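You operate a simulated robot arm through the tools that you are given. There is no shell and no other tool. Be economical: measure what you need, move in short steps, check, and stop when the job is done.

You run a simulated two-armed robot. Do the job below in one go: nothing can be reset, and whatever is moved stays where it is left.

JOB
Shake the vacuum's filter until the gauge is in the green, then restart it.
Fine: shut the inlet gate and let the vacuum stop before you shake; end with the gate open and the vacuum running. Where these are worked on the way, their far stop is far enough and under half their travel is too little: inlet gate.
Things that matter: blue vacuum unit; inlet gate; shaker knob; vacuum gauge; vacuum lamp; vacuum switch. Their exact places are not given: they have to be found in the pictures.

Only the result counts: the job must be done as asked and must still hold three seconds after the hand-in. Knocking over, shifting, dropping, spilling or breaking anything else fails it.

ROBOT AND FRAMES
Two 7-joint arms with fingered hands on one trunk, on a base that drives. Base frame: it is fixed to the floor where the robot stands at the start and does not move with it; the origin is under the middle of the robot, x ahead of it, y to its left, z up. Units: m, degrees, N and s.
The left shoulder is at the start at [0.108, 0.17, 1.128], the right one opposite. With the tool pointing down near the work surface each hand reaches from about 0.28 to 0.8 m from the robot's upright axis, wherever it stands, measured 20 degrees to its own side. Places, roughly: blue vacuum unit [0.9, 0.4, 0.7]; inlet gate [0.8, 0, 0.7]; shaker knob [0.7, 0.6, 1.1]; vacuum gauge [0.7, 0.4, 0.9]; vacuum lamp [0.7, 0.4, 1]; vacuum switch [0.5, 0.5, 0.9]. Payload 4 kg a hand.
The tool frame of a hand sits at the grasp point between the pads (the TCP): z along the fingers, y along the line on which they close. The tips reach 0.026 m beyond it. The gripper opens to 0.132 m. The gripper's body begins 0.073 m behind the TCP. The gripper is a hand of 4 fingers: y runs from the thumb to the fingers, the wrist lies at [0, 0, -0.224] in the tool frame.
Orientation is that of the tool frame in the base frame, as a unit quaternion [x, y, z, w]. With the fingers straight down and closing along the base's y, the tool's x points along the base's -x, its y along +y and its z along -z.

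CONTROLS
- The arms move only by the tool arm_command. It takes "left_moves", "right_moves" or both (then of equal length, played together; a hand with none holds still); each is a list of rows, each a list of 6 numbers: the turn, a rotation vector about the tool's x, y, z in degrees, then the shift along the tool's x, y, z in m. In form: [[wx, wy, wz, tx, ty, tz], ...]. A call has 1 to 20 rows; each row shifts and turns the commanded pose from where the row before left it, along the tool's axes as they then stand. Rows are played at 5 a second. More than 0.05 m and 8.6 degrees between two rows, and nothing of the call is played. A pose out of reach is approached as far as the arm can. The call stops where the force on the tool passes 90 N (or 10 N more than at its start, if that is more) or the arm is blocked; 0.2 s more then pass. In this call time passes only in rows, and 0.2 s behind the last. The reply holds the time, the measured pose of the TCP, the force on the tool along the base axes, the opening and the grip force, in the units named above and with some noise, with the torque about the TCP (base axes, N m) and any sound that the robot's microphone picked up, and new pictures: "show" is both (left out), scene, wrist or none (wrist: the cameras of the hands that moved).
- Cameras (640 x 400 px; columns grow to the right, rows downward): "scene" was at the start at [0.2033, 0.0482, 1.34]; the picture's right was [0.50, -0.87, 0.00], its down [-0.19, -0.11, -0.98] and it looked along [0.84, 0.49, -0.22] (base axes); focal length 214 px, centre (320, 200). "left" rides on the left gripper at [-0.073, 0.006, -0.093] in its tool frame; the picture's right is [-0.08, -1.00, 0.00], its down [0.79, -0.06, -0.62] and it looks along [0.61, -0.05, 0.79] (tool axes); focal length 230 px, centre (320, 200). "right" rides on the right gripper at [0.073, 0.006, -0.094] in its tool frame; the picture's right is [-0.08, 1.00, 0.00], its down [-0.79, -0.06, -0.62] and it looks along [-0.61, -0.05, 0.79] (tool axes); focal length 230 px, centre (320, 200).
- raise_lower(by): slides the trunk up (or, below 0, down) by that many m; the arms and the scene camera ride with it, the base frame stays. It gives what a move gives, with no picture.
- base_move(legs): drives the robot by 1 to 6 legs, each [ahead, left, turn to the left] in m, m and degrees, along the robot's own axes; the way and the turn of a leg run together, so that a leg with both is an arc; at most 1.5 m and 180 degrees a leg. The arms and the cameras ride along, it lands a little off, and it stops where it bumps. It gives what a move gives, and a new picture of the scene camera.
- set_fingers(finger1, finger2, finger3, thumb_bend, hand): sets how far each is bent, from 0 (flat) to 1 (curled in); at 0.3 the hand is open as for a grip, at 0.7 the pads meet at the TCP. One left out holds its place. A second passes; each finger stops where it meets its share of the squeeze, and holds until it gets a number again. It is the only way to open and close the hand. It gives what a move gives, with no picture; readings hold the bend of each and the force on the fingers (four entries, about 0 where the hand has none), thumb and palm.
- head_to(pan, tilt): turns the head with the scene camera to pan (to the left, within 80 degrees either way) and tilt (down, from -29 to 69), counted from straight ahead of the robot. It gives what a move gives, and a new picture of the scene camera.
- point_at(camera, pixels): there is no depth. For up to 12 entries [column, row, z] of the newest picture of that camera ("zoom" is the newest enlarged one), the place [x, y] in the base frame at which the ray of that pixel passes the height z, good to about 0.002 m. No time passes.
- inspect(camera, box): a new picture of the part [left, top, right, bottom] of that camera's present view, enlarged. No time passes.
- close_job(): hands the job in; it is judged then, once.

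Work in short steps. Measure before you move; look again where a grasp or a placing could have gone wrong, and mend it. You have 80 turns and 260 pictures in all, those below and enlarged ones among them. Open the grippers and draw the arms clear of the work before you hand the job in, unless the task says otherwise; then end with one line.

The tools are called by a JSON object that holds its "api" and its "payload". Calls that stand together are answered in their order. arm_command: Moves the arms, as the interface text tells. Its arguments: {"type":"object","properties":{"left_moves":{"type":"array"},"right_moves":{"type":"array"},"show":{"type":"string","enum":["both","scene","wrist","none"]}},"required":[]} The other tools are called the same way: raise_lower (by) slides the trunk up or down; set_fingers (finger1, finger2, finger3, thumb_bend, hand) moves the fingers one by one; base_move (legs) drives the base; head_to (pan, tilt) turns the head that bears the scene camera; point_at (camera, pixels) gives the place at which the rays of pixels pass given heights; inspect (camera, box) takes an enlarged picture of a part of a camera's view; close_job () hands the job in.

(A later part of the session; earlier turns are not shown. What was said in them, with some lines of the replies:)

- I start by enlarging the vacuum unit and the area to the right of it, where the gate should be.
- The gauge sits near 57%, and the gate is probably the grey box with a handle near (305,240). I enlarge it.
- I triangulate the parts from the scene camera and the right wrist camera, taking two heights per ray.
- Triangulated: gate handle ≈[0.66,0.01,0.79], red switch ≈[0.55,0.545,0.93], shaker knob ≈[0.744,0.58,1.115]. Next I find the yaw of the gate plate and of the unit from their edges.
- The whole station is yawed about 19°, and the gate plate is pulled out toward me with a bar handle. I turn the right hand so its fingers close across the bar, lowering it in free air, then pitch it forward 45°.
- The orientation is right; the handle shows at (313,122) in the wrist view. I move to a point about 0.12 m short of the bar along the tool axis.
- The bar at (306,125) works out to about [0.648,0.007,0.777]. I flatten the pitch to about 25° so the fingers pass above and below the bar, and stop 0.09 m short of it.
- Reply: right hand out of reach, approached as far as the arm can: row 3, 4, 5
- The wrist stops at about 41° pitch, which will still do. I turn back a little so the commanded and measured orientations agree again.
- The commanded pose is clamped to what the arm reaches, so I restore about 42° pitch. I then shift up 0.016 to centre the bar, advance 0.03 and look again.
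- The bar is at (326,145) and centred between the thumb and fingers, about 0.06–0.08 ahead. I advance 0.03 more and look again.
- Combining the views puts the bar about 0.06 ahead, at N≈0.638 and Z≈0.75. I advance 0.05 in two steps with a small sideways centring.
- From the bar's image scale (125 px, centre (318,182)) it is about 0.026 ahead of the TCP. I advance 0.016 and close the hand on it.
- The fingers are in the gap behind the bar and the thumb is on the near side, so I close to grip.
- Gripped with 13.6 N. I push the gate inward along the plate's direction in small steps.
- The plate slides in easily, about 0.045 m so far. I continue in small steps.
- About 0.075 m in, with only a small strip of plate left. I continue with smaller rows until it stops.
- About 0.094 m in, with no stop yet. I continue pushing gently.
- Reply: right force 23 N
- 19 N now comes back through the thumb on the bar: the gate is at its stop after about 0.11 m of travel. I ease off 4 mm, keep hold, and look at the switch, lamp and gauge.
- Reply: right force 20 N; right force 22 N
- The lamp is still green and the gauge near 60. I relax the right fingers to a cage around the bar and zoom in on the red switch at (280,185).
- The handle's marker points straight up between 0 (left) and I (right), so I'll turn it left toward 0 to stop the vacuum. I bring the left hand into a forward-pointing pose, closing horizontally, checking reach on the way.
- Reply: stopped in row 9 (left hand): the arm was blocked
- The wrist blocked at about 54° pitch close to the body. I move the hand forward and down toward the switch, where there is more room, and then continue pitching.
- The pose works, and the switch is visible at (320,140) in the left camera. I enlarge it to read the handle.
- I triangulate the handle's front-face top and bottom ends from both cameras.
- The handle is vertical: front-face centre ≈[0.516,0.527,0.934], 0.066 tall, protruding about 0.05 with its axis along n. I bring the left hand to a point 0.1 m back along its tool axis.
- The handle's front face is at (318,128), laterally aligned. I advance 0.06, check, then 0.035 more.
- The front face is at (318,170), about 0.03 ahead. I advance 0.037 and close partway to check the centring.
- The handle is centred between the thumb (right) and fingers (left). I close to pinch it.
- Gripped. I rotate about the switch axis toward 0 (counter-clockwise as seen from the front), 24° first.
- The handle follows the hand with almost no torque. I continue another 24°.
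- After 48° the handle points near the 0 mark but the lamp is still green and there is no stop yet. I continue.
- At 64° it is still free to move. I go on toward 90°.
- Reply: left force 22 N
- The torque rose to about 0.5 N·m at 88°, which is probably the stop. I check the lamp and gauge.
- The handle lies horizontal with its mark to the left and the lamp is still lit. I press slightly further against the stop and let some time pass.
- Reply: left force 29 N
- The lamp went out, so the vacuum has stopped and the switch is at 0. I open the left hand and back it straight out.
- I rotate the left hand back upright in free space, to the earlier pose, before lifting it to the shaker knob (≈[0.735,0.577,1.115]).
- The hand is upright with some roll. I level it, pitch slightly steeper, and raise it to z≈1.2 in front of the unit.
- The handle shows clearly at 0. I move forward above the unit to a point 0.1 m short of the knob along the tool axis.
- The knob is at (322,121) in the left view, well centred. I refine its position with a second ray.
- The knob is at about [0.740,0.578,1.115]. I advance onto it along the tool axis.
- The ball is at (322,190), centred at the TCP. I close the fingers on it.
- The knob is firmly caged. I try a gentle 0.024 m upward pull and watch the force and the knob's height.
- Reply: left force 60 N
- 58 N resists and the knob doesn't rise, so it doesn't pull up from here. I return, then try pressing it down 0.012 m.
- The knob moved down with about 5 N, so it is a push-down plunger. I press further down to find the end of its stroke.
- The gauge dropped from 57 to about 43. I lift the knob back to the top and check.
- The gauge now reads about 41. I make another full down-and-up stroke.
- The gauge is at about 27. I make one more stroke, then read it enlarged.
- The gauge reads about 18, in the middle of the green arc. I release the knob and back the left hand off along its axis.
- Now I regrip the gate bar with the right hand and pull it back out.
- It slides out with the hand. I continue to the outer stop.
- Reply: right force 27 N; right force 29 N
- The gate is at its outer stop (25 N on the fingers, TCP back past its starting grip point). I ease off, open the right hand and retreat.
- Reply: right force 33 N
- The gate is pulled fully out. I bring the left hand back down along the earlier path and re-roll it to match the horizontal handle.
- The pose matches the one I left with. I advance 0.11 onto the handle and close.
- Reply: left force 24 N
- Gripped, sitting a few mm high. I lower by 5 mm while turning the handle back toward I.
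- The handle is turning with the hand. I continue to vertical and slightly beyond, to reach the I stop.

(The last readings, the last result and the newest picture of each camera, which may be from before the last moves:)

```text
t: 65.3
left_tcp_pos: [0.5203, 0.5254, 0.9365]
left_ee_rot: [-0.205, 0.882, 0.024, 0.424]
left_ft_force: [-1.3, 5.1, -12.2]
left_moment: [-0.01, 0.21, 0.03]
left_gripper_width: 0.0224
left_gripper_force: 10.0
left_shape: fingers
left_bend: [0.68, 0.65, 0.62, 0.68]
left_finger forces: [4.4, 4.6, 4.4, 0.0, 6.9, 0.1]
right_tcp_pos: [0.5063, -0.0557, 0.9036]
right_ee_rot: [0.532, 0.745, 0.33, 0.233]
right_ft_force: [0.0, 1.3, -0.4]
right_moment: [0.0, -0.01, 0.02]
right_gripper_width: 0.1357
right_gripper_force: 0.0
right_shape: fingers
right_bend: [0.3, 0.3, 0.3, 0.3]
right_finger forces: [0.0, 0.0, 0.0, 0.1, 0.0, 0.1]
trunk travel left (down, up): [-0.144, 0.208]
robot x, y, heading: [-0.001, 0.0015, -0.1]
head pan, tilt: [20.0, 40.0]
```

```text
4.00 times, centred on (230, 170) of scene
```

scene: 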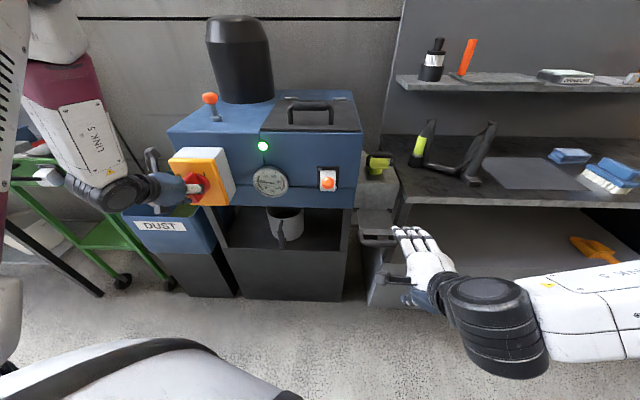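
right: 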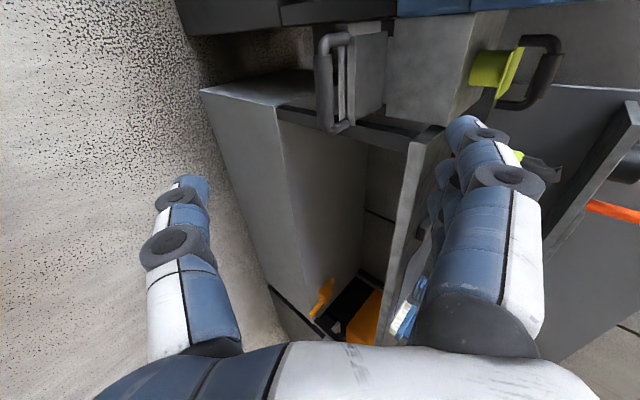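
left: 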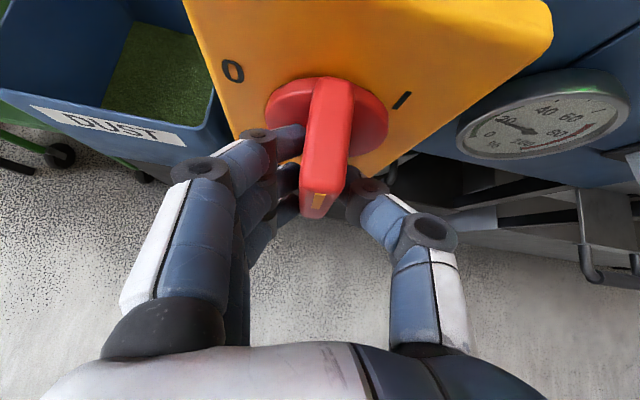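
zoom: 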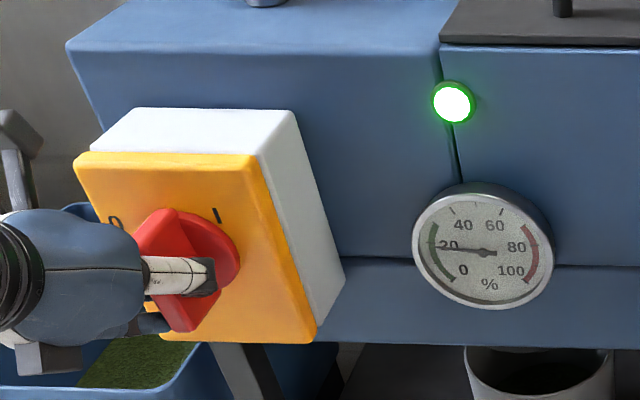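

The lamp is green again and the gauge reads about 18. I release the handle, back the left hand out, and also withdraw the right hand further.

{"api": "set_fingers", "payload": {"hand": "left", "finger1": 0.3, "finger2": 0.3, "finger3": 0.3, "thumb_bend": 0.3}}

{"api": "arm_command", "payload": {"left_moves": [[0, 0, 0, 0, 0, -0.03], [0, 0, 0, 0, 0, -0.03], [0, 0, 0, 0, 0, -0.04], [0, 0, 0, -0.0287, 0, -0.0242], [0, 0, 0, -0.0287, 0, -0.0242], [0, 0, 0, -0.0287, 0, -0.0242]], "right_moves": [[0, 0, 0, 0, 0, -0.02], [0, 0, 0, 0, 0, -0.02], [0, 0, 0, 0, 0, -0.02], [0, 0, 0, 0, 0, -0.02], [0, 0, 0, 0, 0, 0], [0, 0, 0, 0, 0, 0]], "show": "scene"}}

{"api": "inspect", "payload": {"camera": "scene", "box": [150, 80, 310, 220]}}

{"api": "inspect", "payload": {"camera": "scene", "box": [330, 150, 430, 270]}}

```text
t: 66.3
left_tcp_pos: [0.5197, 0.5246, 0.9352]
left_ee_rot: [-0.205, 0.882, 0.025, 0.424]
left_ft_force: [0.2, 0.1, 0.4]
left_moment: [-0.03, 0.01, -0.01]
left_gripper_width: 0.1356
left_gripper_force: 0.0
left_shape: fingers
left_bend: [0.3, 0.3, 0.3, 0.3]
left_finger forces: [0.0, 0.0, 0.0, 0.1, 0.0, 0.0]
right_tcp_pos: [0.5049, -0.057, 0.9033]
right_ee_rot: [0.533, 0.743, 0.33, 0.233]
right_ft_force: [0.1, 0.2, 0.4]
right_moment: [-0.02, 0.04, 0.0]
right_gripper_width: 0.1356
right_gripper_force: 0.0
right_shape: fingers
right_bend: [0.3, 0.3, 0.3, 0.3]
right_finger forces: [0.0, 0.0, 0.0, 0.0, 0.0, 0.0]
trunk travel left (down, up): [-0.144, 0.208]
robot x, y, heading: [0.0016, -0.0008, -0.2]
head pan, tilt: [20.0, 40.0]
```

```text
t: 67.7
left_tcp_pos: [0.4403, 0.5169, 1.1115]
left_ee_rot: [-0.205, 0.882, 0.025, 0.425]
left_ft_force: [-0.5, -0.5, 1.1]
left_moment: [-0.01, 0.01, 0.0]
left_gripper_width: 0.1359
left_gripper_force: 0.0
left_shape: fingers
left_bend: [0.3, 0.3, 0.3, 0.3]
left_finger forces: [0.0, 0.0, 0.0, 0.1, 0.1, 0.0]
right_tcp_pos: [0.4893, -0.0541, 0.9519]
right_ee_rot: [0.533, 0.743, 0.33, 0.233]
right_ft_force: [0.4, -0.8, 0.3]
right_moment: [0.03, -0.02, 0.0]
right_gripper_width: 0.1358
right_gripper_force: 0.2
right_shape: fingers
right_bend: [0.3, 0.3, 0.3, 0.3]
right_finger forces: [0.1, 0.0, 0.0, 0.0, 0.0, 0.0]
right hand out of reach, approached as far as the arm can: row 2, 3, 4
trunk travel left (down, up): [-0.144, 0.208]
robot x, y, heading: [0.0, 0.001, -0.3]
head pan, tilt: [20.0, 40.0]
```

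scene: 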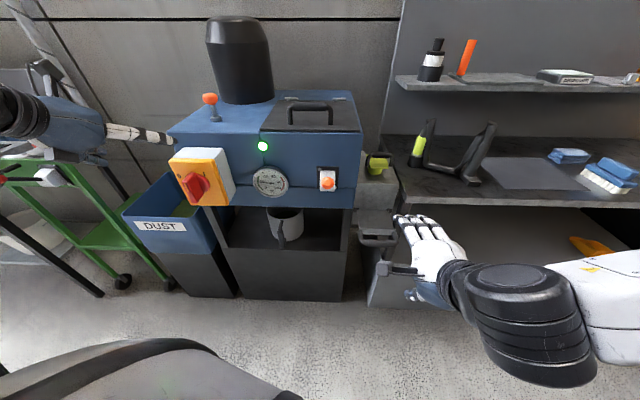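

```text
2.86 times, centred on (230, 150) of scene
```

zoom: 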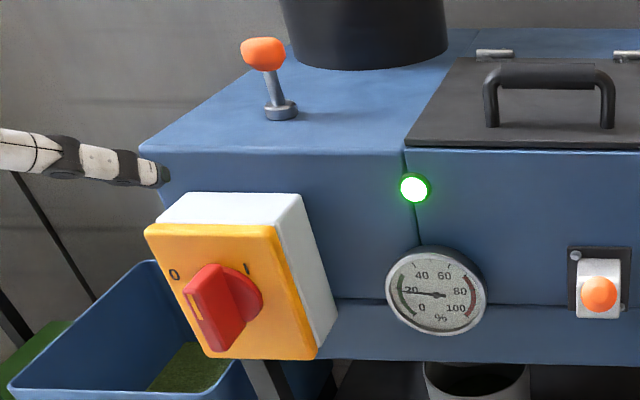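

```text
3.33 times, centred on (380, 210) of scene
```

zoom: 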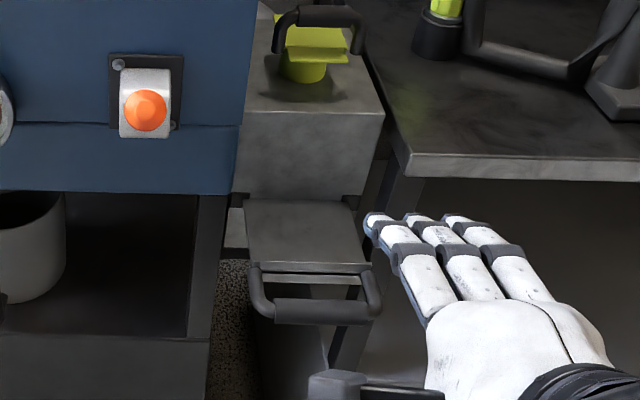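

The switch is at I, the lamp is green, the gauge is in the green, the gate is fully out and both hands are open and clear. I hand the job in.

{"api": "close_job", "payload": {}}

```text
The job is handed in.
```

The vacuum's filter is shaken and the vacuum is running again: the gauge reads about 18% (in the green), the inlet gate is fully open, the lamp is lit, and both hands are open and clear.
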